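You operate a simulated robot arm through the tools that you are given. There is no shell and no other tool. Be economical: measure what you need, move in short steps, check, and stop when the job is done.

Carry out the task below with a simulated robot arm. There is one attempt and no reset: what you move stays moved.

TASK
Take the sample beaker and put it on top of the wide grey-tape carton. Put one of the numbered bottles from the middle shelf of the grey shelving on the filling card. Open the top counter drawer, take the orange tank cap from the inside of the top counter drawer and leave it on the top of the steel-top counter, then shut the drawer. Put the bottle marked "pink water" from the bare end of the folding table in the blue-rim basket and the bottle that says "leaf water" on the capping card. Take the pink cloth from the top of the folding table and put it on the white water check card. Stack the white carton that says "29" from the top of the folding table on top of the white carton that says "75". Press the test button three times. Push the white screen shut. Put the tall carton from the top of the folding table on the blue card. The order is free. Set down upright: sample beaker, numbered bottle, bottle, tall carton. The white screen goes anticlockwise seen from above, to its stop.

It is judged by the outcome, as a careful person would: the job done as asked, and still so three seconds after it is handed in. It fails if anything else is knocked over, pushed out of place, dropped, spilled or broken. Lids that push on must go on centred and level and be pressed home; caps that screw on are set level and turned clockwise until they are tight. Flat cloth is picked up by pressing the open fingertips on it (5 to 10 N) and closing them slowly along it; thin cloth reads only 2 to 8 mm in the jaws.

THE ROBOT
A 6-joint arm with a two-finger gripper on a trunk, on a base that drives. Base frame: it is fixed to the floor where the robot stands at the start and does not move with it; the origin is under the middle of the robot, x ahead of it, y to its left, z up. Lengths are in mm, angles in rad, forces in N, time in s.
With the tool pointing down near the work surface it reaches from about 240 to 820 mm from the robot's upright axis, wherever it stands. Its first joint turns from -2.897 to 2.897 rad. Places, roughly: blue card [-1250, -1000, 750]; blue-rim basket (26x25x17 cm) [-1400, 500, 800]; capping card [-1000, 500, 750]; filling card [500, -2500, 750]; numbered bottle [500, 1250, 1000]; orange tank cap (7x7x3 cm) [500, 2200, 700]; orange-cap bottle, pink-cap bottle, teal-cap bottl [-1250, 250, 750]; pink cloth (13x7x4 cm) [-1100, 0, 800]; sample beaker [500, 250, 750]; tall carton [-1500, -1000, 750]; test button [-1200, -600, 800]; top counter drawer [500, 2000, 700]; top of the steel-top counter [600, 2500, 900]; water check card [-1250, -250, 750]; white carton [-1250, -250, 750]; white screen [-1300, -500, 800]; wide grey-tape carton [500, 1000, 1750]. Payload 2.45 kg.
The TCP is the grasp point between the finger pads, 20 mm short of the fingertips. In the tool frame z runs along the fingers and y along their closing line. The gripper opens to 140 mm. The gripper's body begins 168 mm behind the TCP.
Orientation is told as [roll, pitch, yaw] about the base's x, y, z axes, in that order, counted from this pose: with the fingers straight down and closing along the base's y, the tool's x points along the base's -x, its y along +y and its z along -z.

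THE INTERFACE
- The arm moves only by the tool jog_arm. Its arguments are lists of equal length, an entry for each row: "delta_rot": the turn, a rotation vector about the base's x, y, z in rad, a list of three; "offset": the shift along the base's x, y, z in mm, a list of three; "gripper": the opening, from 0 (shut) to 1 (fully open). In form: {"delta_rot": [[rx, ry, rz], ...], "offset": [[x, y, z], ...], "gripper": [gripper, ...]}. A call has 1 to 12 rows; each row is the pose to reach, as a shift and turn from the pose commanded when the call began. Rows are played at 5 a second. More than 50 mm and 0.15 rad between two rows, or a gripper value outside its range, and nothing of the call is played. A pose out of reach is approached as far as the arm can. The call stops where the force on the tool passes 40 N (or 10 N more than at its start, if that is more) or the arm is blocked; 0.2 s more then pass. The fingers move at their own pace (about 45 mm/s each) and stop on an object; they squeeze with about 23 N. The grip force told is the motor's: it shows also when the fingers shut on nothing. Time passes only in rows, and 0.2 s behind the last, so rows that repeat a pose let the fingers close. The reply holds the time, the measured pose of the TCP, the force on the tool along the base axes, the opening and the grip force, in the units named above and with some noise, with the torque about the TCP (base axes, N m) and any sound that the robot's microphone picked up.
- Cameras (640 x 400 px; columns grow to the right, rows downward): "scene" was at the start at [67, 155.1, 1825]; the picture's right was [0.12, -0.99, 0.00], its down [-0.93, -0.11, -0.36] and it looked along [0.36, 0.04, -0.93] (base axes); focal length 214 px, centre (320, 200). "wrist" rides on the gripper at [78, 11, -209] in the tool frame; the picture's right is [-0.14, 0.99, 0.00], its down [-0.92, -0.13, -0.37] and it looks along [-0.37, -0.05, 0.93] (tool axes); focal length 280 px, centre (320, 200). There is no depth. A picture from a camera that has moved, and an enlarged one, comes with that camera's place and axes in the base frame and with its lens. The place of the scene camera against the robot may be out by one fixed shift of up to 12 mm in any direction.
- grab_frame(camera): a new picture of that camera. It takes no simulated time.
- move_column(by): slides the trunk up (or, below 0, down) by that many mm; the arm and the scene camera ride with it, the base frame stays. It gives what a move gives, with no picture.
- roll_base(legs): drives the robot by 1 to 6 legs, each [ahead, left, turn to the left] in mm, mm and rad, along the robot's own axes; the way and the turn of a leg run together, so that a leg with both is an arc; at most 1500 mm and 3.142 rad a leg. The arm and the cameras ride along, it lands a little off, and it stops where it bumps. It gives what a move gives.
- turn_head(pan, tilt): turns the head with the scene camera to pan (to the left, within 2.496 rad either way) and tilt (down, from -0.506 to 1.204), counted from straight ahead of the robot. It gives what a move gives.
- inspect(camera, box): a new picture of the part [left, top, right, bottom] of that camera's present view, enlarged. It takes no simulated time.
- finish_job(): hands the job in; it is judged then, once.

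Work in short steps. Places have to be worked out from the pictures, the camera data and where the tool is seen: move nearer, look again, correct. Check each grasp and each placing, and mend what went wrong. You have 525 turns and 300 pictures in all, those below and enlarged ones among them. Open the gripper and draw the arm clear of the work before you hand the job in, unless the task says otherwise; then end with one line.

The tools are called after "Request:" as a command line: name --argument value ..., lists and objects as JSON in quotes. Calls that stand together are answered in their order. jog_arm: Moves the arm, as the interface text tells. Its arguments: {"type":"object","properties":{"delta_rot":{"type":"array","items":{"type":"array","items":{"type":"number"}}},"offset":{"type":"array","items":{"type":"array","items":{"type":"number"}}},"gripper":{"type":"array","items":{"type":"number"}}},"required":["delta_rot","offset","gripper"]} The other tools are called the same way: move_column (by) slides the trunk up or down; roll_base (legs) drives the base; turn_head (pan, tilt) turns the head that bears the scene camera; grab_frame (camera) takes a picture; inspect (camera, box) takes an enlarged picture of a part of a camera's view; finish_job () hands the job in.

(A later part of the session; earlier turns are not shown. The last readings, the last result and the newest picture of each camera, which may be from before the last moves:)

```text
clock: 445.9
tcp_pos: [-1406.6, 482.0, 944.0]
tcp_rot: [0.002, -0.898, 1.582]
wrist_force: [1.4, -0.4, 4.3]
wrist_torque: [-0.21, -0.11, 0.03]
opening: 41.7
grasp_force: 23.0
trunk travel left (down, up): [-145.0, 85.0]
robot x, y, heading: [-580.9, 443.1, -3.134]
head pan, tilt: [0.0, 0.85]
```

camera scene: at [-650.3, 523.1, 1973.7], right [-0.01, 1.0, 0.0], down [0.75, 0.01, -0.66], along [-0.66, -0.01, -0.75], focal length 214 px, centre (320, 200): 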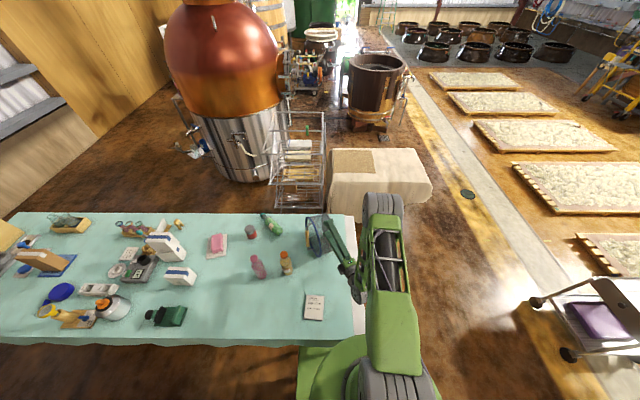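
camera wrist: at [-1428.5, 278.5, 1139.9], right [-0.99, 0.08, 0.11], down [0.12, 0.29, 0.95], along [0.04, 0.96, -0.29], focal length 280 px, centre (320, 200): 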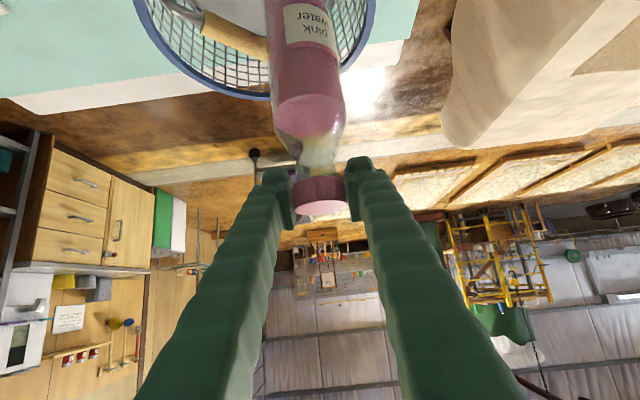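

Seated. Open slightly and withdraw back-and-up along the hand axis.

Request:
jog_arm --delta_rot '[[0, 0, 0], [0, 0, 0], [0, 0, 0], [0, 0, 0], [0, 0, 0], [0, 0, 0], [0, 0, 0]]' --offset '[[0, 0, 0], [0, 0, 0], [0, 0, 0], [2, -8, 10], [4, -20, 25], [6, -40, 50], [8, -60, 85]]' --gripper '[0.33, 0.38, 0.42, 0.42, 0.42, 0.42, 0.42]'

Request:
inspect --camera "scene" --box '[290, 185, 390, 255]'

```text
clock: 447.5
tcp_pos: [-1402.9, 421.6, 1027.9]
tcp_rot: [-0.007, -0.902, 1.582]
wrist_force: [0.0, 0.3, 0.4]
wrist_torque: [0.0, 0.02, 0.0]
opening: 58.8
grasp_force: 0.1
out of reach, approached as far as the arm can: row 6, 7
trunk travel left (down, up): [-145.0, 85.0]
robot x, y, heading: [-584.8, 440.5, -3.131]
head pan, tilt: [0.0, 0.85]
```

```text
5.71 times, centred on (340, 220) of scene
camera zoom: at [-667.6, 305.5, 1893.7], right [-0.01, 1.0, 0.0], down [0.75, 0.01, -0.66], along [-0.66, -0.01, -0.75], focal length 1226 px, centre (206, 86)
```

zoom: 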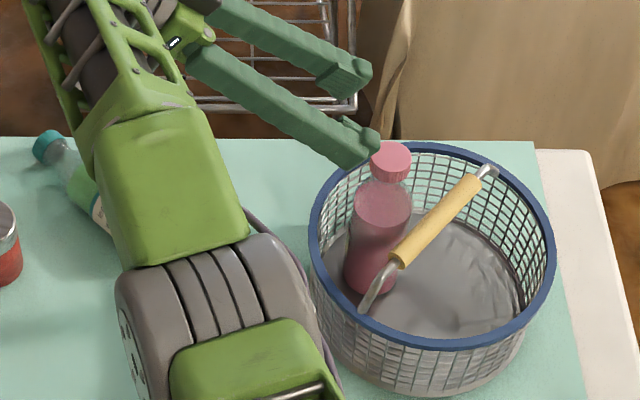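

Pink water stands upright in the upright basket. Now the leaf bottle (lying, cap toward (−0.7,−0.7)). Raise and yaw the hand +2.35 toward that direction.

Request:
jog_arm --delta_rot '[[0, 0, 0], [0, 0, 0.13], [0, 0, 0.26], [0, 0, 0.39], [0, 0, 0.52], [0, 0, 0.65], [0, 0, 0.78], [0, 0, 0.91], [0, 0, 1.04], [0, 0, 1.17]]' --offset '[[10, -10, 40], [25, -25, 70], [40, -40, 80], [55, -55, 80], [65, -70, 80], [75, -85, 80], [80, -100, 80], [80, -115, 80], [75, -130, 80], [70, -145, 80]]' --gripper '[0.6, 0.6, 0.6, 0.6, 0.6, 0.6, 0.6, 0.6, 0.6, 0.6]'

Request:
jog_arm --delta_rot '[[0, 0, 0.13], [0, 0, 0.26], [0, 0, 0.39], [0, 0, 0.52], [0, 0, 0.65], [0, 0, 0.78], [0, 0, 0.91], [0, 0, 1.04], [0, 0, 1.18]]' --offset '[[-12, -5, 0], [-24, -10, 0], [-36, -15, 0], [-48, -20, 0], [-60, -25, 0], [-72, -30, 0], [-84, -35, 0], [-96, -40, -10], [-105, -45, -20]]' --gripper '[0.7, 0.7, 0.7, 0.7, 0.7, 0.7, 0.7, 0.7, 0.7]'

Request:
grab_frame --camera "wrist"

```text
clock: 449.9
tcp_pos: [-1510.0, 175.4, 809.7]
tcp_rot: [0.009, -0.988, 2.689]
wrist_force: [6.0, 0.9, 8.3]
wrist_torque: [-0.32, 0.25, 0.24]
opening: 84.6
grasp_force: 0.9
out of reach, approached as far as the arm can: row 1, 2, 3, 4, 5, 6, 7, 8, 9, 10
trunk travel left (down, up): [-145.0, 85.0]
robot x, y, heading: [-579.9, 438.0, -3.13]
head pan, tilt: [0.0, 0.85]
stopped in row 10: the force on the tool passed its limit at 143 N (the readings are from after the stop); the commanded pose is now the measured one
```

```text
clock: 450.4
tcp_pos: [-1535.6, 165.2, 794.9]
tcp_rot: [0.022, -1.011, 2.837]
wrist_force: [-9.3, 0.8, 12.9]
wrist_torque: [0.36, -0.37, 0.42]
opening: 101.7
grasp_force: 2.4
out of reach, approached as far as the arm can: row 1, 2
trunk travel left (down, up): [-145.0, 85.0]
robot x, y, heading: [-583.7, 440.4, -3.133]
head pan, tilt: [0.0, 0.85]
stopped in row 2: the force on the tool passed its limit at 84 N (the readings are from after the stop); the commanded pose is now the measured one
```

```text
69 pictures are left
camera wrist: at [-1328.3, 93.7, 840.4], right [-0.35, -0.93, 0.13], down [-0.13, 0.18, 0.97], along [-0.93, 0.32, -0.18], focal length 280 px, centre (320, 200)
```

wrist: 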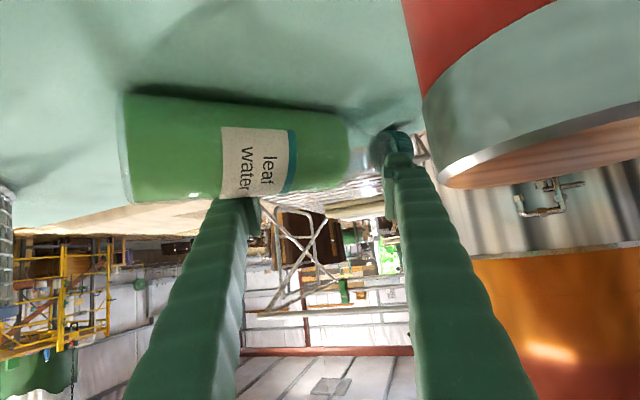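

The out-of-reach path drove the hand down onto the leaf bottle. Stop and look before moving.

Request:
inspect --camera "scene" --box '[230, 165, 390, 275]'

```text
3.64 times, centred on (310, 220) of scene
camera zoom: at [-668.8, 305.5, 1893.4], right [-0.01, 1.0, 0.0], down [0.75, 0.01, -0.66], along [-0.66, -0.01, -0.75], focal length 780 px, centre (356, 127)
```

zoom: 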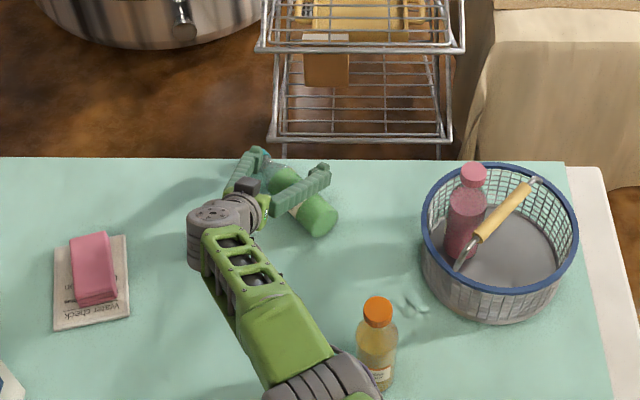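

Nothing else fell; fingertips rest against the lying leaf bottle. Back out gently up and toward me.

Request:
jog_arm --delta_rot '[[0, 0, 0], [0, 0, 0], [0, 0, 0], [0, 0, 0], [0, 0, 0]]' --offset '[[8, 0, 12], [20, 0, 30], [40, 0, 55], [65, 0, 85], [95, 0, 120]]' --gripper '[0.72, 0.72, 0.72, 0.72, 0.72]'

Request:
grab_frame --camera "wrist"

```text
clock: 451.6
tcp_pos: [-1437.8, 167.7, 910.9]
tcp_rot: [0.016, -1.005, 2.84]
wrist_force: [0.8, -0.6, 0.9]
wrist_torque: [0.04, 0.01, -0.03]
opening: 100.8
grasp_force: 0.0
trunk travel left (down, up): [-145.0, 85.0]
robot x, y, heading: [-582.5, 438.8, -3.129]
head pan, tilt: [0.0, 0.85]
```

```text
67 pictures are left
camera wrist: at [-1231.8, 96.6, 956.4], right [-0.35, -0.93, 0.13], down [-0.14, 0.18, 0.97], along [-0.93, 0.32, -0.19], focal length 280 px, centre (320, 200)
```

wrist: 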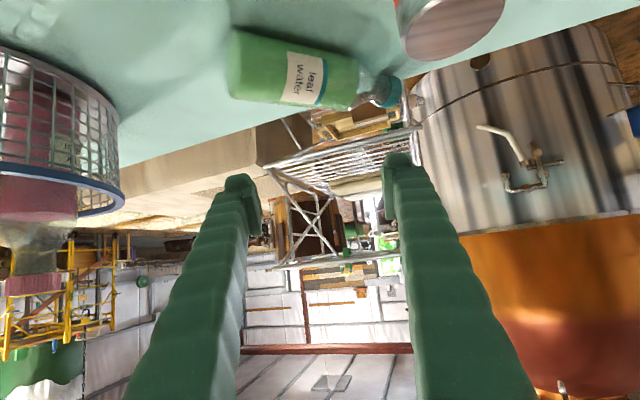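

Leaf unchanged: base (−1441,233), cap (−1567,111). Pull back to a safe reachable pose, then yaw to align with the bottle (+1.07).

Request:
jog_arm --delta_rot '[[0, 0, 0], [0, 0, 0], [0, 0, 0.13], [0, 0, 0.26], [0, 0, 0.39], [0, 0, 0.52], [0, 0, 0.65], [0, 0, 0.78], [0, 0, 0.91], [0, 0, 1.04], [0, 0, 1.07]]' --offset '[[25, 5, 25], [50, 10, 50], [60, 15, 60], [60, 20, 60], [60, 25, 60], [60, 30, 60], [60, 35, 60], [60, 40, 60], [60, 45, 60], [60, 50, 60], [60, 55, 60]]' --gripper '[0.72, 0.72, 0.72, 0.72, 0.72, 0.72, 0.72, 0.72, 0.72, 0.72, 0.72]'

Request:
grab_frame --camera "wrist"

```text
clock: 454.0
tcp_pos: [-1376.3, 221.0, 969.2]
tcp_rot: [0.019, -1.005, -2.372]
wrist_force: [-0.6, 0.1, 0.3]
wrist_torque: [0.02, -0.01, 0.0]
opening: 100.7
grasp_force: 0.1
trunk travel left (down, up): [-145.0, 85.0]
robot x, y, heading: [-581.3, 439.0, -3.127]
head pan, tilt: [0.0, 0.85]
```

```text
66 pictures are left
camera wrist: at [-1214.8, 367.6, 1015.6], right [0.65, -0.75, 0.13], down [-0.23, -0.03, 0.97], along [-0.73, -0.66, -0.19], focal length 280 px, centre (320, 200)
```

wrist: 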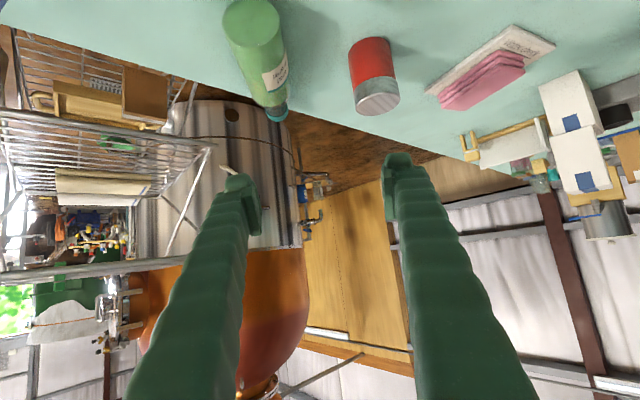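

Move above the bottle body at ≈(−1491,184), z≈880, and check.

Request:
jog_arm --delta_rot '[[0, 0, 0], [0, 0, 0], [0, 0, 0], [0, 0, 0]]' --offset '[[-30, -10, -20], [-60, -20, -42], [-90, -29, -66], [-115, -37, -89]]' --gripper '[0.72, 0.72, 0.72, 0.72]'

Request:
grab_frame --camera "wrist"

```text
clock: 455.0
tcp_pos: [-1488.0, 184.6, 880.9]
tcp_rot: [0.019, -1.005, -2.373]
wrist_force: [0.0, 0.4, -0.2]
wrist_torque: [-0.04, -0.02, 0.0]
opening: 100.8
grasp_force: 0.1
trunk travel left (down, up): [-145.0, 85.0]
robot x, y, heading: [-583.5, 437.6, -3.132]
head pan, tilt: [0.0, 0.85]
```

```text
65 pictures are left
camera wrist: at [-1327.6, 330.6, 927.2], right [0.65, -0.75, 0.13], down [-0.23, -0.03, 0.97], along [-0.73, -0.66, -0.19], focal length 280 px, centre (320, 200)
```

wrist: 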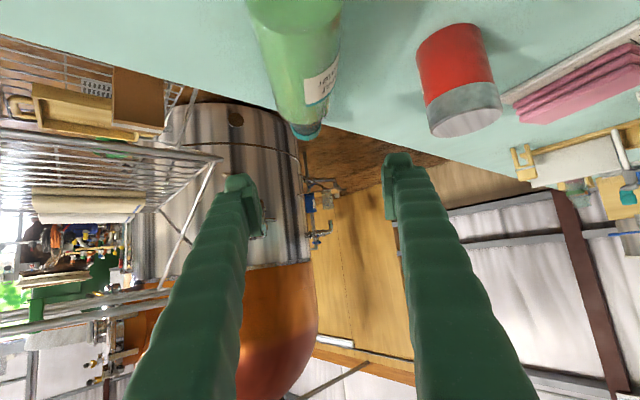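

Laterally aligned. Descend to z≈769 and grip.

Request:
jog_arm --delta_rot '[[0, 0, 0], [0, 0, 0], [0, 0, 0], [0, 0, 0]]' --offset '[[0, 0, -40], [0, 0, -75], [0, 0, -100], [0, 0, -111]]' --gripper '[0.72, 0.72, 0.72, 0.72]'

Request:
jog_arm --delta_rot '[[0, 0, 0], [0, 0, 0], [0, 0, 0], [0, 0, 0], [0, 0, 0], [0, 0, 0]]' --offset '[[0, 0, 0], [0, 0, 0], [0, 0, 0], [0, 0, 0], [0, 0, 0], [0, 0, 0]]' --gripper '[0.6, 0.5, 0.4, 0.3, 0.3, 0.3]'

```text
clock: 456.0
tcp_pos: [-1487.8, 184.0, 771.2]
tcp_rot: [0.017, -1.004, -2.374]
wrist_force: [0.6, -0.3, 0.2]
wrist_torque: [-0.03, -0.03, 0.01]
opening: 101.0
grasp_force: 0.1
trunk travel left (down, up): [-145.0, 85.0]
robot x, y, heading: [-581.1, 437.3, -3.134]
head pan, tilt: [0.0, 0.85]
```

```text
clock: 457.4
tcp_pos: [-1489.0, 183.5, 771.4]
tcp_rot: [0.017, -1.006, -2.374]
wrist_force: [1.4, -1.4, 0.5]
wrist_torque: [-0.09, -0.04, 0.03]
opening: 60.6
grasp_force: 22.3
trunk travel left (down, up): [-145.0, 85.0]
robot x, y, heading: [-587.4, 439.2, -3.132]
head pan, tilt: [0.0, 0.85]
```

Gripped (60.6 mm). Lift, draw it back and straighten the yaw so the cap points −x.

Request:
jog_arm --delta_rot '[[0, 0, 0], [0, 0, 0], [0, 0, 0], [0, 0, -0.1], [0, 0, -0.2], [0, 0, -0.3], [0, 0, -0.4], [0, 0, -0.5], [0, 0, -0.6], [0, 0, -0.7], [0, 0, -0.77]]' --offset '[[0, 0, 10], [5, 3, 40], [20, 5, 80], [50, 5, 110], [85, 5, 120], [120, 5, 120], [155, 5, 120], [190, 5, 120], [225, 5, 120], [260, 5, 120], [290, 5, 120]]' --gripper '[0.3, 0.3, 0.3, 0.3, 0.3, 0.3, 0.3, 0.3, 0.3, 0.3, 0.3]'

```text
clock: 459.8
tcp_pos: [-1200.6, 191.4, 890.5]
tcp_rot: [0.015, -1.007, 3.141]
wrist_force: [-0.7, 0.3, -4.3]
wrist_torque: [-0.01, -0.02, -0.03]
opening: 60.7
grasp_force: 22.8
trunk travel left (down, up): [-145.0, 85.0]
robot x, y, heading: [-583.9, 438.7, -3.13]
head pan, tilt: [0.0, 0.85]
```

Lay the bottle down here (free area): lower to the table.

Request:
jog_arm --delta_rot '[[0, 0, 0], [0, 0, 0], [0, 0, 0], [0, 0, 0], [0, 0, 0]]' --offset '[[0, -15, -35], [0, -25, -75], [0, -30, -105], [0, -30, -114], [0, -30, -118]]' --gripper '[0.3, 0.3, 0.3, 0.3, 0.3]'

Request:
jog_arm --delta_rot '[[0, 0, 0], [0, 0, 0], [0, 0, 0], [0, 0, 0], [0, 0, 0], [0, 0, 0], [0, 0, 0], [0, 0, 0]]' --offset '[[0, 0, -2], [0, 0, -2], [0, 0, -2], [0, 0, -2], [0, 0, 20], [0, 0, 60], [0, 0, 100], [0, 0, 140]]' --gripper '[0.3, 0.5, 0.65, 0.72, 0.72, 0.72, 0.72, 0.72]'

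Request:
grab_frame --camera "wrist"

```text
clock: 461.0
tcp_pos: [-1201.6, 159.0, 772.6]
tcp_rot: [0.018, -1.004, 3.139]
wrist_force: [0.5, 0.0, -5.4]
wrist_torque: [-0.02, -0.06, 0.03]
opening: 60.3
grasp_force: 23.2
trunk travel left (down, up): [-145.0, 85.0]
robot x, y, heading: [-583.6, 439.0, -3.132]
head pan, tilt: [0.0, 0.85]
```

```text
clock: 462.8
tcp_pos: [-1200.1, 161.5, 913.7]
tcp_rot: [0.018, -1.006, 3.139]
wrist_force: [0.6, 0.4, -0.1]
wrist_torque: [-0.01, 0.03, -0.01]
opening: 100.6
grasp_force: 0.2
trunk travel left (down, up): [-145.0, 85.0]
robot x, y, heading: [-580.3, 440.1, -3.135]
head pan, tilt: [0.0, 0.85]
```

```text
64 pictures are left
camera wrist: at [-982.0, 153.9, 960.1], right [-0.06, -0.99, 0.13], down [-0.18, 0.13, 0.97], along [-0.98, 0.04, -0.19], focal length 280 px, centre (320, 200)
```

wrist: 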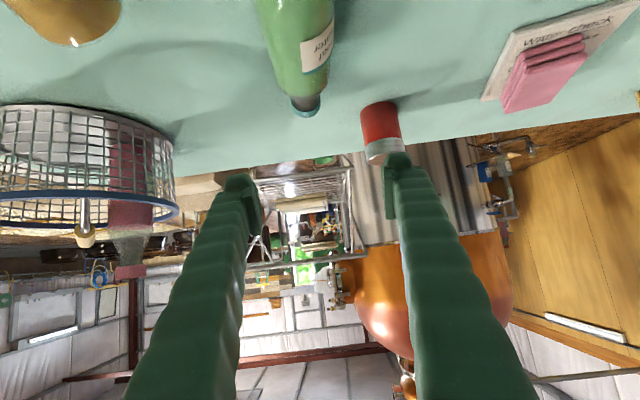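

Bottle lies cap-away, axis y≈165. Steepen the hand to pitch ≈−0.3 above the grip point (x≈−1228).

Request:
jog_arm --delta_rot '[[0, -0.14, 0], [0, -0.28, 0], [0, -0.42, 0], [0, -0.56, 0], [0, -0.7, 0]]' --offset '[[-6, 1, 0], [-12, 2, 0], [-18, 3, 0], [-24, 4, 0], [-28, 4, 0]]' --gripper '[0.72, 0.72, 0.72, 0.72, 0.72]'

Request:
grab_frame --camera "wrist"

```text
clock: 464.0
tcp_pos: [-1227.7, 170.0, 912.1]
tcp_rot: [-0.004, -0.388, 3.14]
wrist_force: [-0.7, -0.3, -0.1]
wrist_torque: [-0.03, 0.02, 0.0]
opening: 101.1
grasp_force: 0.0
out of reach, approached as far as the arm can: row 5
trunk travel left (down, up): [-145.0, 85.0]
robot x, y, heading: [-581.7, 436.5, -3.13]
head pan, tilt: [0.0, 0.85]
```

```text
63 pictures are left
camera wrist: at [-1077.5, 157.5, 1076.0], right [-0.13, -0.99, 0.05], down [-0.71, 0.13, 0.69], along [-0.69, 0.06, -0.72], focal length 280 px, centre (320, 200)
```

wrist: 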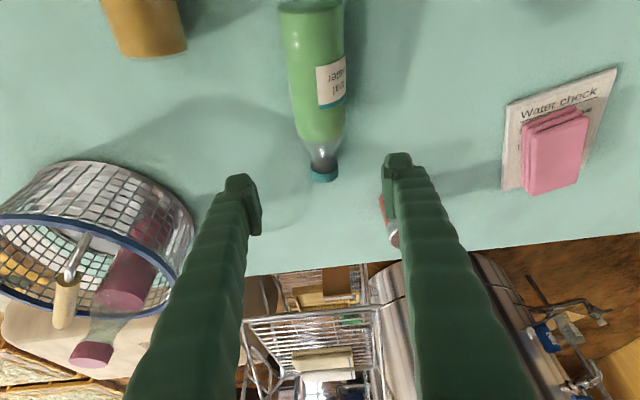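

Aligned. Descend and grip.

Request:
jog_arm --delta_rot '[[0, 0, 0], [0, 0, 0], [0, 0, 0], [0, 0, 0], [0, 0, 0]]' --offset '[[-2, -1, -40], [-4, -2, -80], [-4, -2, -115], [-4, -2, -135], [-4, -2, -143]]' --gripper '[0.72, 0.72, 0.72, 0.72, 0.72]'

Request:
jog_arm --delta_rot '[[0, 0, 0], [0, 0, 0], [0, 0, 0], [0, 0, 0], [0, 0, 0], [0, 0, 0]]' --offset '[[0, 0, 0], [0, 0, 0], [0, 0, 0], [0, 0, 0], [0, 0, 0], [0, 0, 0]]' --gripper '[0.6, 0.5, 0.4, 0.3, 0.3, 0.3]'

```text
clock: 465.2
tcp_pos: [-1230.7, 166.7, 767.7]
tcp_rot: [-0.007, -0.388, 3.141]
wrist_force: [0.0, 0.0, 0.3]
wrist_torque: [0.01, -0.01, -0.02]
opening: 100.9
grasp_force: 0.1
trunk travel left (down, up): [-145.0, 85.0]
robot x, y, heading: [-584.0, 437.4, -3.134]
head pan, tilt: [0.0, 0.85]
```

```text
clock: 466.6
tcp_pos: [-1231.0, 165.5, 768.2]
tcp_rot: [-0.007, -0.387, 3.141]
wrist_force: [-0.7, -3.4, 2.9]
wrist_torque: [-0.15, -0.04, -0.1]
opening: 55.9
grasp_force: 23.5
trunk travel left (down, up): [-145.0, 85.0]
robot x, y, heading: [-585.5, 438.9, -3.136]
head pan, tilt: [0.0, 0.85]
```

Gripped. Lift, then drive back so the hand has room to flatten.

Request:
jog_arm --delta_rot '[[0, 0, 0], [0, 0, 0], [0, 0, 0], [0, 0, 0], [0, 0, 0], [0, 0, 0]]' --offset '[[0, 0, 10], [0, 0, 40], [0, 0, 80], [0, 0, 120], [0, 0, 160], [0, 0, 190]]' --gripper '[0.25, 0.25, 0.25, 0.25, 0.25, 0.25]'

Request:
roll_base --legs '[[-350, 0, 0]]'

Request:
jog_arm --delta_rot '[[0, 0.13, 0], [0, 0.26, 0], [0, 0.39, 0], [0, 0.52, 0], [0, 0.65, 0], [0, 0.78, 0], [0, 0.91, 0], [0, 1.04, 0], [0, 1.15, 0]]' --offset '[[-12, 0, 5], [-25, 0, 10], [-40, 0, 15], [-55, 0, 20], [-70, 0, 25], [-85, 0, 30], [-100, 0, 35], [-115, 0, 40], [-125, 0, 40]]' --gripper '[0.25, 0.25, 0.25, 0.25, 0.25, 0.25, 0.25, 0.25, 0.25]'

Request:
grab_frame --camera "wrist"

```text
clock: 468.0
tcp_pos: [-1233.0, 169.8, 959.5]
tcp_rot: [-0.009, -0.389, 3.141]
wrist_force: [0.9, 0.2, -5.8]
wrist_torque: [-0.02, 0.16, -0.02]
opening: 53.6
grasp_force: 23.1
trunk travel left (down, up): [-145.0, 85.0]
robot x, y, heading: [-582.3, 439.5, -3.129]
head pan, tilt: [0.0, 0.85]
```

```text
clock: 470.2
tcp_pos: [-886.7, 172.6, 958.0]
tcp_rot: [-0.008, -0.386, 3.139]
wrist_force: [0.3, 0.9, -5.3]
wrist_torque: [0.01, 0.13, 0.01]
opening: 54.2
grasp_force: 23.5
trunk travel left (down, up): [-145.0, 85.0]
robot x, y, heading: [-238.7, 442.3, -3.133]
head pan, tilt: [0.0, 0.85]
```

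```text
clock: 472.2
tcp_pos: [-1011.4, 171.4, 999.0]
tcp_rot: [0.043, -1.538, 3.09]
wrist_force: [-0.5, 0.4, -5.7]
wrist_torque: [0.0, 0.01, -0.01]
opening: 53.7
grasp_force: 22.4
out of reach, approached as far as the arm can: row 1
trunk travel left (down, up): [-145.0, 85.0]
robot x, y, heading: [-236.6, 438.5, -3.131]
head pan, tilt: [0.0, 0.85]
```

```text
62 pictures are left
camera wrist: at [-801.3, 159.1, 928.3], right [-0.01, -0.99, 0.14], down [0.34, 0.13, 0.93], along [-0.94, 0.06, 0.33], focal length 280 px, centre (320, 200)
```

wrist: 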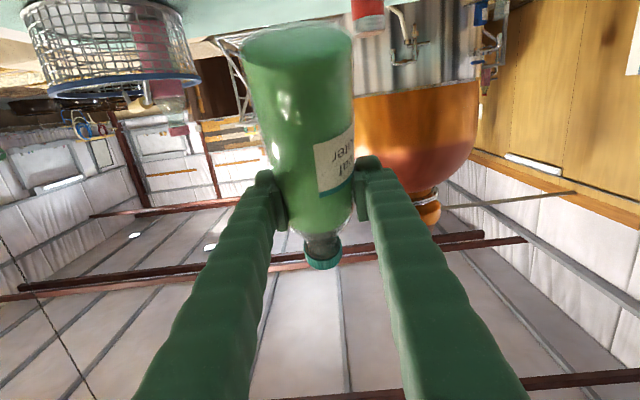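

Hand is horizontal; the bottle still leans ~24° (base toward me). I'll set it upright near the table's front edge, where the low wrist camera hangs clear. Drive back 140 and rotate 0.3 further.

Request:
roll_base --legs '[[-140, 0, 0]]'

Request:
jog_arm --delta_rot '[[0, 0.1, 0], [0, 0.2, 0], [0, 0.3, 0], [0, 0.33, 0]]' --offset '[[0, 25, 0], [0, 50, 0], [0, 75, 0], [0, 90, 0]]' --gripper '[0.25, 0.25, 0.25, 0.25]'

Request:
grab_frame --camera "wrist"

```text
clock: 473.6
tcp_pos: [-870.7, 174.5, 1000.0]
tcp_rot: [0.027, -1.538, 3.106]
wrist_force: [0.9, 0.4, -5.3]
wrist_torque: [0.0, 0.02, -0.01]
opening: 53.7
grasp_force: 22.5
trunk travel left (down, up): [-145.0, 85.0]
robot x, y, heading: [-95.4, 442.8, -3.131]
head pan, tilt: [0.0, 0.85]
```

```text
clock: 474.6
tcp_pos: [-871.2, 264.6, 1000.3]
tcp_rot: [3.129, -1.276, 0.006]
wrist_force: [0.4, -0.1, -5.7]
wrist_torque: [0.0, -0.02, 0.01]
opening: 53.7
grasp_force: 23.2
trunk travel left (down, up): [-145.0, 85.0]
robot x, y, heading: [-94.0, 441.7, -3.135]
head pan, tilt: [0.0, 0.85]
```

```text
61 pictures are left
camera wrist: at [-694.9, 252.1, 864.6], right [0.03, -0.99, 0.14], down [0.62, 0.13, 0.77], along [-0.78, 0.06, 0.62], focal length 280 px, centre (320, 200)
```

wrist: 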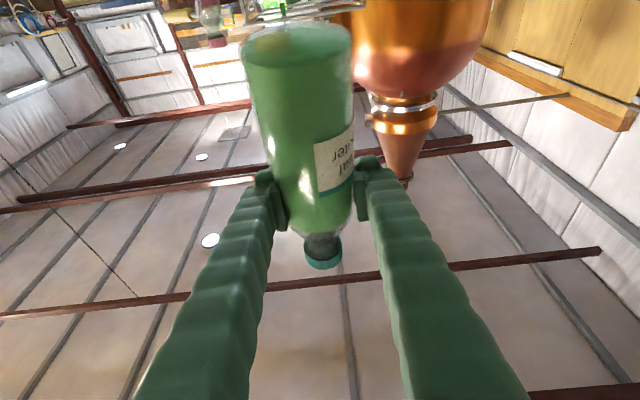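

Lean now only ~5°. Lower toward the table near the edge.

Request:
jog_arm --delta_rot '[[0, 0, 0], [0, 0, 0], [0, 0, 0], [0, 0, 0], [0, 0, 0]]' --offset '[[0, 0, -35], [0, 0, -70], [0, 0, -105], [0, 0, -125], [0, 0, -140]]' --gripper '[0.25, 0.25, 0.25, 0.25, 0.25]'

Request:
turn_head --pan 0.0 --tilt 0.9

Request:
grab_frame --camera "scene"

```text
clock: 475.8
tcp_pos: [-871.1, 262.8, 858.4]
tcp_rot: [3.126, -1.276, 0.005]
wrist_force: [0.1, -0.8, -5.0]
wrist_torque: [0.0, -0.03, -0.01]
opening: 53.6
grasp_force: 22.8
trunk travel left (down, up): [-145.0, 85.0]
robot x, y, heading: [-92.6, 444.1, -3.129]
head pan, tilt: [0.0, 0.85]
```

```text
clock: 476.4
tcp_pos: [-871.3, 262.7, 858.5]
tcp_rot: [3.13, -1.276, 0.002]
wrist_force: [-0.7, 0.5, -6.5]
wrist_torque: [-0.03, -0.05, 0.0]
opening: 53.8
grasp_force: 22.9
trunk travel left (down, up): [-145.0, 85.0]
robot x, y, heading: [-95.8, 446.5, -3.125]
head pan, tilt: [0.0, 0.901]
```

```text
60 pictures are left
camera scene: at [-180.0, 311.1, 1889.8], right [-0.01, 1.0, 0.0], down [0.78, 0.01, -0.62], along [-0.62, -0.01, -0.78], focal length 214 px, centre (320, 200)
```

scene: 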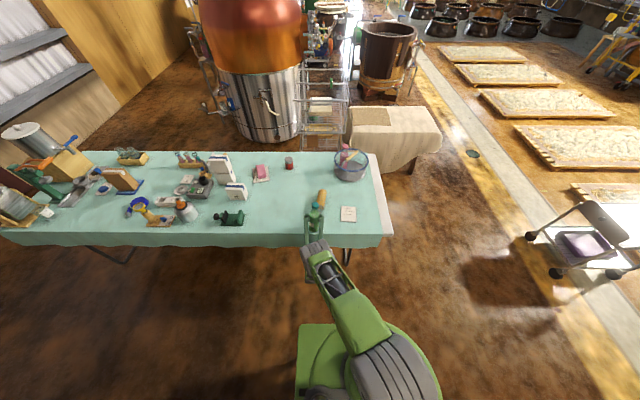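

All looks in order. Creep down to contact.

Request:
jog_arm --delta_rot '[[0, 0, 0], [0, 0, 0], [0, 0, 0], [0, 0, 0]]' --offset '[[0, 0, -4], [0, 0, -8], [0, 0, -12], [0, 0, -15]]' --gripper '[0.25, 0.25, 0.25, 0.25]'

Request:
jog_arm --delta_rot '[[0, 0, 0], [0, 0, 0], [0, 0, 0]]' --offset '[[0, 0, -2], [0, 0, -4], [0, 0, -5]]' --gripper '[0.25, 0.25, 0.25]'

```text
clock: 477.4
tcp_pos: [-871.8, 262.8, 845.7]
tcp_rot: [3.126, -1.27, 0.009]
wrist_force: [2.1, -5.2, 19.7]
wrist_torque: [-0.22, 0.14, 0.05]
opening: 54.5
grasp_force: 23.0
trunk travel left (down, up): [-145.0, 85.0]
robot x, y, heading: [-96.8, 441.0, -3.134]
head pan, tilt: [0.0, 0.901]
```

```text
clock: 478.2
tcp_pos: [-869.6, 263.1, 841.8]
tcp_rot: [3.128, -1.269, 0.006]
wrist_force: [3.4, -8.8, 19.9]
wrist_torque: [-0.67, 0.09, 0.1]
opening: 54.6
grasp_force: 22.8
trunk travel left (down, up): [-145.0, 85.0]
robot x, y, heading: [-97.3, 441.8, -3.129]
head pan, tilt: [0.0, 0.901]
```

On the table. Ease and open slowly, then check.

Request:
jog_arm --delta_rot '[[0, 0, 0], [0, 0, 0], [0, 0, 0], [0, 0, 0], [0, 0, 0], [0, 0, 0]]' --offset '[[0, 0, 3], [0, 0, 3], [0, 0, 3], [0, 0, 3], [0, 0, 3], [0, 0, 3]]' --gripper '[0.25, 0.38, 0.4, 0.45, 0.55, 0.65]'

Request:
inspect --camera "scene" --box '[280, 170, 380, 250]'

```text
clock: 479.6
tcp_pos: [-871.6, 264.7, 842.6]
tcp_rot: [3.128, -1.275, 0.004]
wrist_force: [0.0, 0.0, 0.5]
wrist_torque: [-0.03, -0.01, 0.01]
opening: 91.1
grasp_force: 0.0
trunk travel left (down, up): [-145.0, 85.0]
robot x, y, heading: [-99.9, 448.1, -3.133]
head pan, tilt: [0.0, 0.901]
```

```text
5.00 times, centred on (330, 210) of scene
camera zoom: at [-179.4, 311.2, 1889.8], right [-0.01, 1.0, 0.0], down [0.78, 0.01, -0.62], along [-0.62, -0.01, -0.78], focal length 1072 px, centre (270, 150)
```

zoom: 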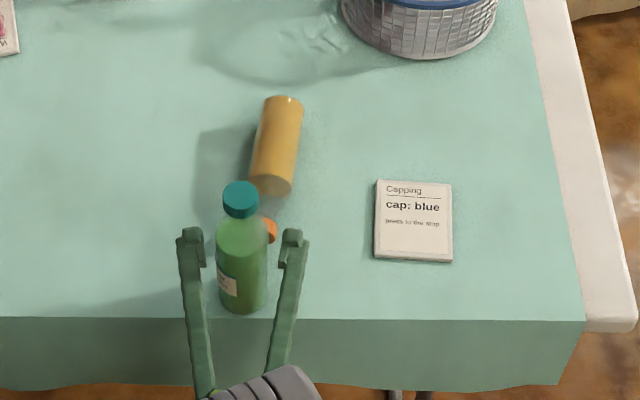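

Leaf bottle is upright at the edge. But the amber bottle has been knocked over too (cap toward me) — I'll restore it afterwards. Withdraw the hand from the leaf bottle first.

Request:
jog_arm --delta_rot '[[0, 0, 0], [0, 0, 0], [0, 0, 0], [0, 0, 0]]' --offset '[[20, 0, 0], [50, 0, 0], [80, 0, 0], [105, 0, 10]]' --gripper '[0.7, 0.7, 0.7, 0.7]'

```text
clock: 480.6
tcp_pos: [-767.6, 264.2, 853.4]
tcp_rot: [3.128, -1.274, 0.005]
wrist_force: [0.6, 0.0, 1.0]
wrist_torque: [0.02, 0.0, 0.01]
opening: 97.9
grasp_force: 0.0
trunk travel left (down, up): [-145.0, 85.0]
robot x, y, heading: [-94.0, 444.5, -3.136]
head pan, tilt: [0.0, 0.901]
```

Re-pitch to −1.0 and come in to grip the leaf bottle's body normally.

Request:
jog_arm --delta_rot '[[0, -0.13, 0], [0, -0.26, 0], [0, -0.39, 0], [0, -0.52, 0], [0, -0.65, 0], [0, -0.78, 0], [0, -0.87, 0]]' --offset '[[5, 0, 8], [10, 0, 16], [15, 0, 20], [20, 0, 20], [20, 0, 15], [20, 0, 5], [20, -1, -10]]' --gripper '[0.72, 0.72, 0.72, 0.72, 0.72, 0.72, 0.72]'

Request:
grab_frame --camera "wrist"

```text
clock: 482.2
tcp_pos: [-745.2, 264.1, 842.5]
tcp_rot: [-0.008, -0.996, 3.14]
wrist_force: [-0.1, -0.4, 0.8]
wrist_torque: [0.02, 0.0, -0.01]
opening: 100.7
grasp_force: 0.0
trunk travel left (down, up): [-145.0, 85.0]
robot x, y, heading: [-97.3, 446.6, -3.132]
head pan, tilt: [0.0, 0.901]
```

```text
58 pictures are left
camera wrist: at [-527.4, 251.4, 891.7], right [-0.08, -0.99, 0.11], down [-0.19, 0.13, 0.97], along [-0.98, 0.06, -0.2], focal length 280 px, centre (320, 200)
```

wrist: 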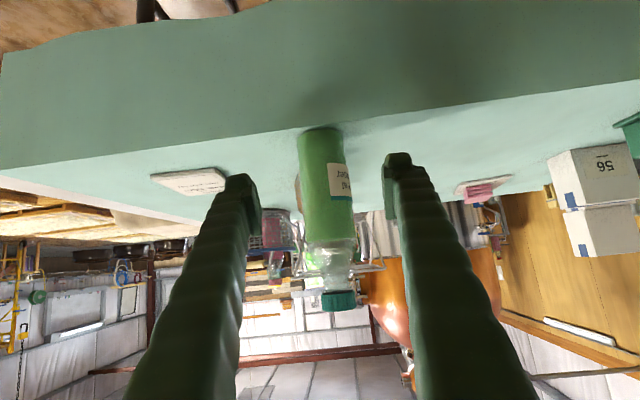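

Aligned. Advance 115 mm and close.

Request:
jog_arm --delta_rot '[[0, 0, 0], [0, 0, 0], [0, 0, 0], [0, 0, 0]]' --offset '[[-35, 0, 0], [-70, 0, 0], [-95, 0, 0], [-112, 0, 0]]' --gripper '[0.72, 0.72, 0.72, 0.72]'

Request:
grab_frame --camera "wrist"

```text
clock: 483.2
tcp_pos: [-856.9, 263.2, 844.2]
tcp_rot: [-0.009, -0.996, 3.141]
wrist_force: [0.7, 0.8, 0.1]
wrist_torque: [0.01, 0.05, 0.02]
opening: 100.8
grasp_force: 0.1
trunk travel left (down, up): [-145.0, 85.0]
robot x, y, heading: [-96.8, 445.7, -3.13]
head pan, tilt: [0.0, 0.901]
```

```text
57 pictures are left
camera wrist: at [-639.6, 250.4, 891.8], right [-0.08, -0.99, 0.11], down [-0.19, 0.13, 0.97], along [-0.98, 0.06, -0.2], focal length 280 px, centre (320, 200)
```

wrist: 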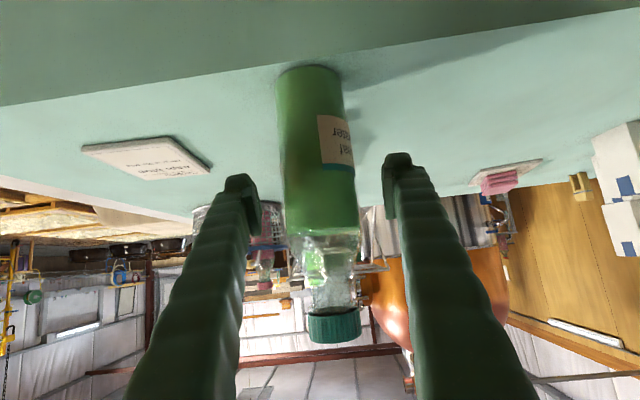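

Request:
jog_arm --delta_rot '[[0, 0, 0], [0, 0, 0], [0, 0, 0], [0, 0, 0], [0, 0, 0], [0, 0, 0]]' --offset '[[-11, 1, 0], [-11, 1, 0], [-11, 1, 0], [-11, 1, 0], [-11, 1, 0], [-11, 1, 0]]' --gripper '[0.65, 0.55, 0.45, 0.35, 0.3, 0.3]'

Request:
jog_arm --delta_rot '[[0, 0, 0], [0, 0, 0], [0, 0, 0], [0, 0, 0], [0, 0, 0]]' --offset '[[0, 0, 8], [0, 0, 30], [0, 0, 55], [-10, 20, 70], [-30, 50, 70]]' --gripper '[0.3, 0.3, 0.3, 0.3, 0.3]'

```text
clock: 484.6
tcp_pos: [-867.8, 263.8, 843.7]
tcp_rot: [-0.008, -0.999, 3.139]
wrist_force: [-0.5, -1.9, 1.3]
wrist_torque: [-0.13, -0.01, -0.02]
opening: 55.0
grasp_force: 23.1
trunk travel left (down, up): [-145.0, 85.0]
robot x, y, heading: [-97.7, 443.7, -3.132]
head pan, tilt: [0.0, 0.901]
```

```text
clock: 485.8
tcp_pos: [-902.2, 315.9, 911.8]
tcp_rot: [-0.007, -0.996, 3.14]
wrist_force: [0.0, -0.4, -5.2]
wrist_torque: [-0.02, 0.01, 0.0]
opening: 54.7
grasp_force: 22.9
trunk travel left (down, up): [-145.0, 85.0]
robot x, y, heading: [-98.7, 442.9, -3.132]
head pan, tilt: [0.0, 0.901]
```

Carry it over the capping card (≈(−979,482)).

Request:
jog_arm --delta_rot '[[0, 0, 0], [0, 0, 0], [0, 0, 0], [0, 0, 0], [0, 0, 0]]' --offset '[[-15, 38, 0], [-32, 76, 0], [-48, 112, 0], [-64, 145, 0], [-77, 166, 0]]' --gripper '[0.3, 0.3, 0.3, 0.3, 0.3]'

Request:
grab_frame --camera "wrist"

Request:
inspect --camera "scene" --box '[300, 170, 380, 230]'

```text
clock: 487.0
tcp_pos: [-976.0, 480.3, 911.6]
tcp_rot: [-0.008, -0.997, 3.14]
wrist_force: [0.3, 0.8, -6.0]
wrist_torque: [-0.01, 0.05, 0.01]
opening: 54.9
grasp_force: 22.6
trunk travel left (down, up): [-145.0, 85.0]
robot x, y, heading: [-96.3, 444.6, -3.131]
head pan, tilt: [0.0, 0.901]
```

```text
56 pictures are left
camera wrist: at [-759.8, 467.1, 960.1], right [-0.08, -0.99, 0.11], down [-0.19, 0.13, 0.97], along [-0.98, 0.06, -0.2], focal length 280 px, centre (320, 200)
```

wrist: 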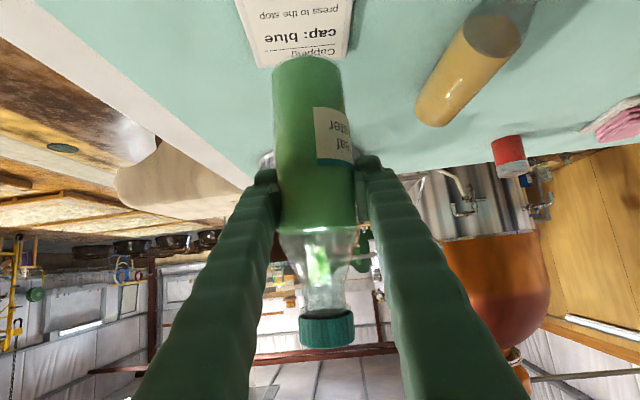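

```text
6.67 times, centred on (340, 200) of scene
camera zoom: at [-180.1, 311.7, 1889.8], right [-0.01, 1.0, 0.0], down [0.78, 0.01, -0.62], along [-0.62, -0.01, -0.78], focal length 1430 px, centre (187, 200)
```

zoom: 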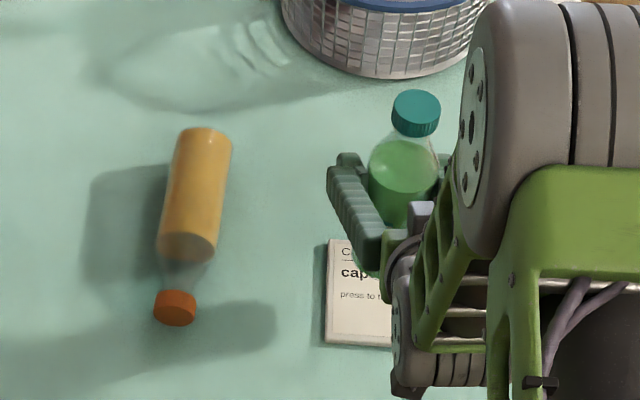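

Over the card centre. Lower to contact.

Request:
jog_arm --delta_rot '[[0, 0, 0], [0, 0, 0], [0, 0, 0], [0, 0, 0]]' --offset '[[-1, 2, -20], [-2, 4, -40], [-2, 4, -52], [-2, 4, -58]]' --gripper '[0.3, 0.3, 0.3, 0.3]'

Request:
jog_arm --delta_rot '[[0, 0, 0], [0, 0, 0], [0, 0, 0], [0, 0, 0]]' --offset '[[0, 0, -2], [0, 0, -4], [0, 0, -6], [0, 0, -8]]' --gripper '[0.3, 0.3, 0.3, 0.3]'

```text
clock: 488.0
tcp_pos: [-980.6, 482.5, 855.1]
tcp_rot: [-0.006, -0.997, 3.14]
wrist_force: [-0.2, -0.6, -4.9]
wrist_torque: [-0.02, 0.03, -0.01]
opening: 54.5
grasp_force: 23.1
trunk travel left (down, up): [-145.0, 85.0]
robot x, y, heading: [-96.7, 443.2, -3.13]
head pan, tilt: [0.0, 0.901]
```

```text
clock: 489.0
tcp_pos: [-980.2, 483.3, 851.5]
tcp_rot: [-0.008, -1.005, 3.143]
wrist_force: [-1.4, -3.5, 18.6]
wrist_torque: [0.14, 0.23, -0.06]
opening: 55.2
grasp_force: 23.5
trunk travel left (down, up): [-145.0, 85.0]
robot x, y, heading: [-93.6, 444.8, -3.134]
head pan, tilt: [0.0, 0.901]
```

Contact. Release and retreat toward me along the hand axis.

Request:
jog_arm --delta_rot '[[0, 0, 0], [0, 0, 0], [0, 0, 0], [0, 0, 0], [0, 0, 0], [0, 0, 0], [0, 0, 0], [0, 0, 0]]' --offset '[[0, 0, 2], [0, 0, 2], [0, 0, 2], [0, 0, 2], [25, 0, 12], [55, 0, 30], [85, 0, 55], [95, 0, 95]]' --gripper '[0.35, 0.43, 0.55, 0.7, 0.7, 0.7, 0.7, 0.7]'

Request:
grab_frame --camera "wrist"

```text
clock: 490.8
tcp_pos: [-883.7, 485.7, 940.4]
tcp_rot: [-0.006, -0.996, 3.137]
wrist_force: [-0.5, 0.0, 1.5]
wrist_torque: [0.02, -0.01, 0.03]
opening: 98.1
grasp_force: 0.1
trunk travel left (down, up): [-145.0, 85.0]
robot x, y, heading: [-98.1, 439.1, -3.134]
head pan, tilt: [0.0, 0.901]
```

```text
54 pictures are left
camera wrist: at [-666.1, 472.5, 988.0], right [-0.08, -0.99, 0.11], down [-0.19, 0.13, 0.97], along [-0.98, 0.06, -0.2], focal length 280 px, centre (320, 200)
```

wrist: 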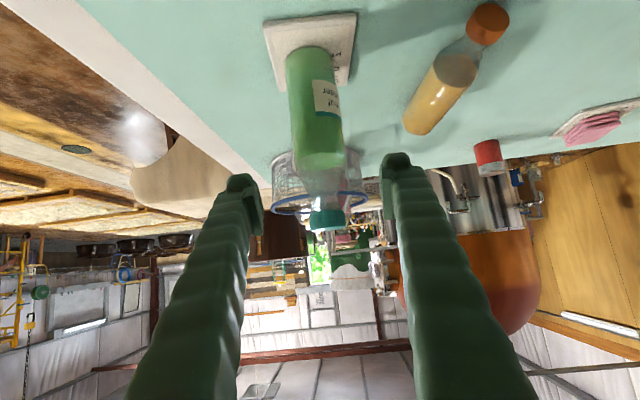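

Leaf water stands on the capping card. Now restore the amber bottle (lying: base (−1147,314), cap (−938,288)). Raise and shift −y before driving ahead.

Request:
jog_arm --delta_rot '[[0, 0, 0], [0, 0, 0], [0, 0, 0], [0, 0, 0], [0, 0, -0.06], [0, 0, -0.12], [0, 0, -0.12], [0, 0, -0.12]]' --offset '[[0, 0, 40], [0, 0, 80], [0, 0, 110], [0, -45, 110], [0, -90, 110], [0, -130, 110], [0, -165, 110], [0, -180, 110]]' --gripper '[0.72, 0.72, 0.72, 0.72, 0.72, 0.72, 0.72, 0.72]'

Request:
roll_base --legs '[[200, 0, 0]]'

Request:
grab_frame --camera "wrist"

```text
clock: 492.6
tcp_pos: [-885.0, 306.3, 1049.6]
tcp_rot: [-0.009, -0.996, 3.019]
wrist_force: [0.3, -0.6, -0.1]
wrist_torque: [0.0, -0.02, 0.0]
opening: 100.7
grasp_force: 0.0
trunk travel left (down, up): [-145.0, 85.0]
robot x, y, heading: [-98.1, 444.8, -3.136]
head pan, tilt: [0.0, 0.901]
```

```text
clock: 494.2
tcp_pos: [-1080.6, 299.0, 1048.8]
tcp_rot: [-0.008, -0.997, 3.028]
wrist_force: [-0.3, 0.1, 0.4]
wrist_torque: [0.01, 0.01, 0.03]
opening: 100.8
grasp_force: 0.1
trunk travel left (down, up): [-145.0, 85.0]
robot x, y, heading: [-295.8, 440.4, -3.13]
head pan, tilt: [0.0, 0.901]
```

```text
53 pictures are left
camera wrist: at [-867.1, 261.9, 1097.5], right [-0.2, -0.97, 0.11], down [-0.17, 0.15, 0.97], along [-0.97, 0.17, -0.2], focal length 280 px, centre (320, 200)
```

wrist: 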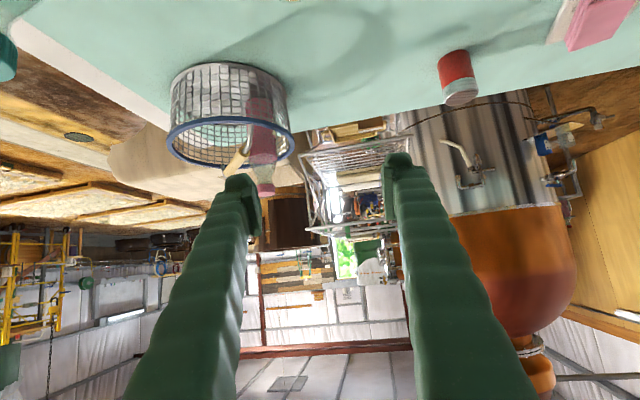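

Request:
inspect --camera "scene" --box '[270, 180, 390, 270]'

```text
4.44 times, centred on (330, 225) of scene
camera zoom: at [-377.3, 308.3, 1889.7], right [-0.01, 1.0, 0.0], down [0.78, 0.01, -0.62], along [-0.62, -0.01, -0.78], focal length 953 px, centre (276, 89)
```

zoom: 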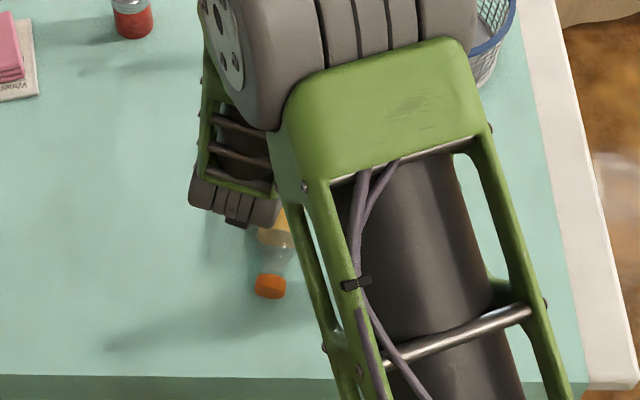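

Amber axis confirmed; grip point (−1076,303). Descend and grip.

Request:
jog_arm --delta_rot '[[0, 0, 0], [0, 0, 0], [0, 0, 0], [0, 0, 0], [0, 0, 0], [0, 0, 0], [0, 0, 0]]' --offset '[[2, 2, -45], [4, 3, -90], [4, 4, -135], [4, 4, -180], [4, 4, -225], [4, 4, -262], [4, 4, -278]]' --gripper '[0.72, 0.72, 0.72, 0.72, 0.72, 0.72, 0.72]'

Request:
grab_frame --camera "wrist"

```text
clock: 495.8
tcp_pos: [-1076.6, 301.1, 770.9]
tcp_rot: [-0.007, -0.997, 3.025]
wrist_force: [-0.1, 0.2, 0.1]
wrist_torque: [-0.02, 0.01, 0.0]
opening: 100.8
grasp_force: 0.1
trunk travel left (down, up): [-145.0, 85.0]
robot x, y, heading: [-295.8, 444.7, -3.132]
head pan, tilt: [0.0, 0.901]
```

```text
51 pictures are left
camera wrist: at [-862.0, 263.8, 819.5], right [-0.19, -0.97, 0.11], down [-0.17, 0.15, 0.97], along [-0.97, 0.17, -0.2], focal length 280 px, centre (320, 200)
```

wrist: 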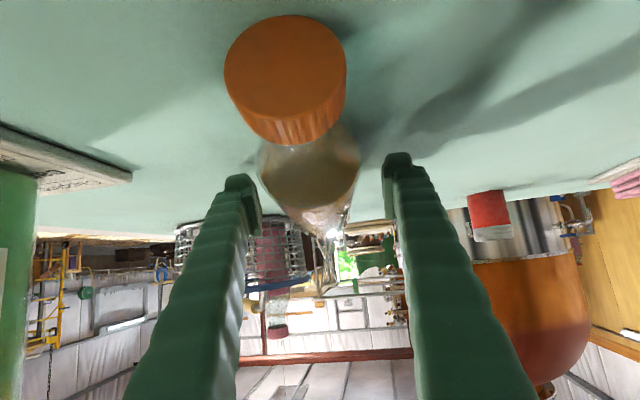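

Request:
jog_arm --delta_rot '[[0, 0, 0], [0, 0, 0], [0, 0, 0], [0, 0, 0], [0, 0, 0], [0, 0, 0]]' --offset '[[0, 3, 0], [0, 3, 0], [0, 3, 0], [0, 3, 0], [0, 3, 0], [0, 3, 0]]' --gripper '[0.65, 0.55, 0.45, 0.35, 0.3, 0.3]'

Request:
jog_arm --delta_rot '[[0, 0, 0], [0, 0, 0], [0, 0, 0], [0, 0, 0], [0, 0, 0]]' --offset '[[0, 0, 10], [0, 0, 45], [0, -15, 90], [0, -40, 130], [0, -70, 160]]' --gripper '[0.3, 0.3, 0.3, 0.3, 0.3]'

```text
clock: 497.2
tcp_pos: [-1076.1, 305.1, 771.7]
tcp_rot: [-0.007, -0.999, 3.023]
wrist_force: [-1.2, -2.4, 2.9]
wrist_torque: [-0.12, -0.14, -0.08]
opening: 62.9
grasp_force: 22.4
trunk travel left (down, up): [-145.0, 85.0]
robot x, y, heading: [-293.7, 439.8, -3.127]
head pan, tilt: [0.0, 0.901]
```

```text
clock: 498.4
tcp_pos: [-1076.7, 235.8, 930.6]
tcp_rot: [-0.007, -0.994, 3.026]
wrist_force: [0.4, -0.1, -6.1]
wrist_torque: [0.02, 0.15, 0.02]
opening: 62.6
grasp_force: 22.8
trunk travel left (down, up): [-145.0, 85.0]
robot x, y, heading: [-291.8, 440.7, -3.13]
head pan, tilt: [0.0, 0.901]
```

Held. Drive −y 220, then yaw the hand to +y-forward and lay the bottle along y.

Request:
roll_base --legs '[[0, 220, 0]]'

Request:
jog_arm --delta_rot '[[0, 0, -0.13], [0, 0, -0.26], [0, 0, -0.39], [0, 0, -0.52], [0, 0, -0.65], [0, 0, -0.78], [0, 0, -0.91], [0, 0, -1.04], [0, 0, -1.17], [0, 0, -1.3], [0, 0, -1.43], [0, 0, -1.45]]' --offset '[[0, 10, 0], [0, 20, 0], [0, 30, 0], [0, 40, 0], [0, 52, 0], [0, 64, 0], [0, 76, 0], [0, 88, 0], [0, 100, 0], [0, 112, 0], [0, 124, 0], [0, 134, 0]]' --gripper '[0.3, 0.3, 0.3, 0.3, 0.3, 0.3, 0.3, 0.3, 0.3, 0.3, 0.3, 0.3]'

```text
clock: 500.9
tcp_pos: [-1073.7, 16.2, 930.4]
tcp_rot: [-0.009, -0.996, 3.03]
wrist_force: [0.7, 0.9, -4.5]
wrist_torque: [0.07, 0.09, 0.02]
opening: 62.7
grasp_force: 23.1
trunk travel left (down, up): [-145.0, 85.0]
robot x, y, heading: [-291.9, 225.6, -3.118]
head pan, tilt: [0.0, 0.901]
```

```text
clock: 503.5
tcp_pos: [-1053.0, 159.1, 936.7]
tcp_rot: [-0.008, -0.996, 1.578]
wrist_force: [0.3, 0.8, -4.9]
wrist_torque: [0.1, 0.02, 0.01]
opening: 62.9
grasp_force: 22.8
out of reach, approached as far as the arm can: row 11, 12
trunk travel left (down, up): [-145.0, 85.0]
robot x, y, heading: [-288.4, 224.7, -3.126]
head pan, tilt: [0.0, 0.901]
```

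Near the reach limit; drive ahead 120 and pull the arm +x, then lay the bottle down.

Request:
roll_base --legs '[[120, 0, 0]]'

Request:
jog_arm --delta_rot '[[0, 0, 0], [0, 0, 0], [0, 0, 0], [0, 0, 0], [0, 0, 0], [0, 0, 0]]' --offset '[[35, 5, -15], [70, 10, -35], [90, 15, -75], [90, 15, -115], [90, 15, -145], [90, 15, -158]]' --gripper '[0.3, 0.3, 0.3, 0.3, 0.3, 0.3]'

```text
clock: 504.7
tcp_pos: [-1173.9, 155.4, 934.3]
tcp_rot: [-0.011, -0.997, 1.579]
wrist_force: [-0.2, 0.3, -5.9]
wrist_torque: [0.16, -0.08, -0.04]
opening: 62.6
grasp_force: 23.2
trunk travel left (down, up): [-145.0, 85.0]
robot x, y, heading: [-409.7, 222.8, -3.123]
head pan, tilt: [0.0, 0.901]
```

```text
clock: 506.1
tcp_pos: [-1083.1, 174.4, 778.3]
tcp_rot: [-0.009, -0.996, 1.578]
wrist_force: [-0.7, 0.6, -5.5]
wrist_torque: [0.11, -0.02, -0.02]
opening: 62.7
grasp_force: 23.1
trunk travel left (down, up): [-145.0, 85.0]
robot x, y, heading: [-405.4, 224.5, -3.123]
head pan, tilt: [0.0, 0.901]
```

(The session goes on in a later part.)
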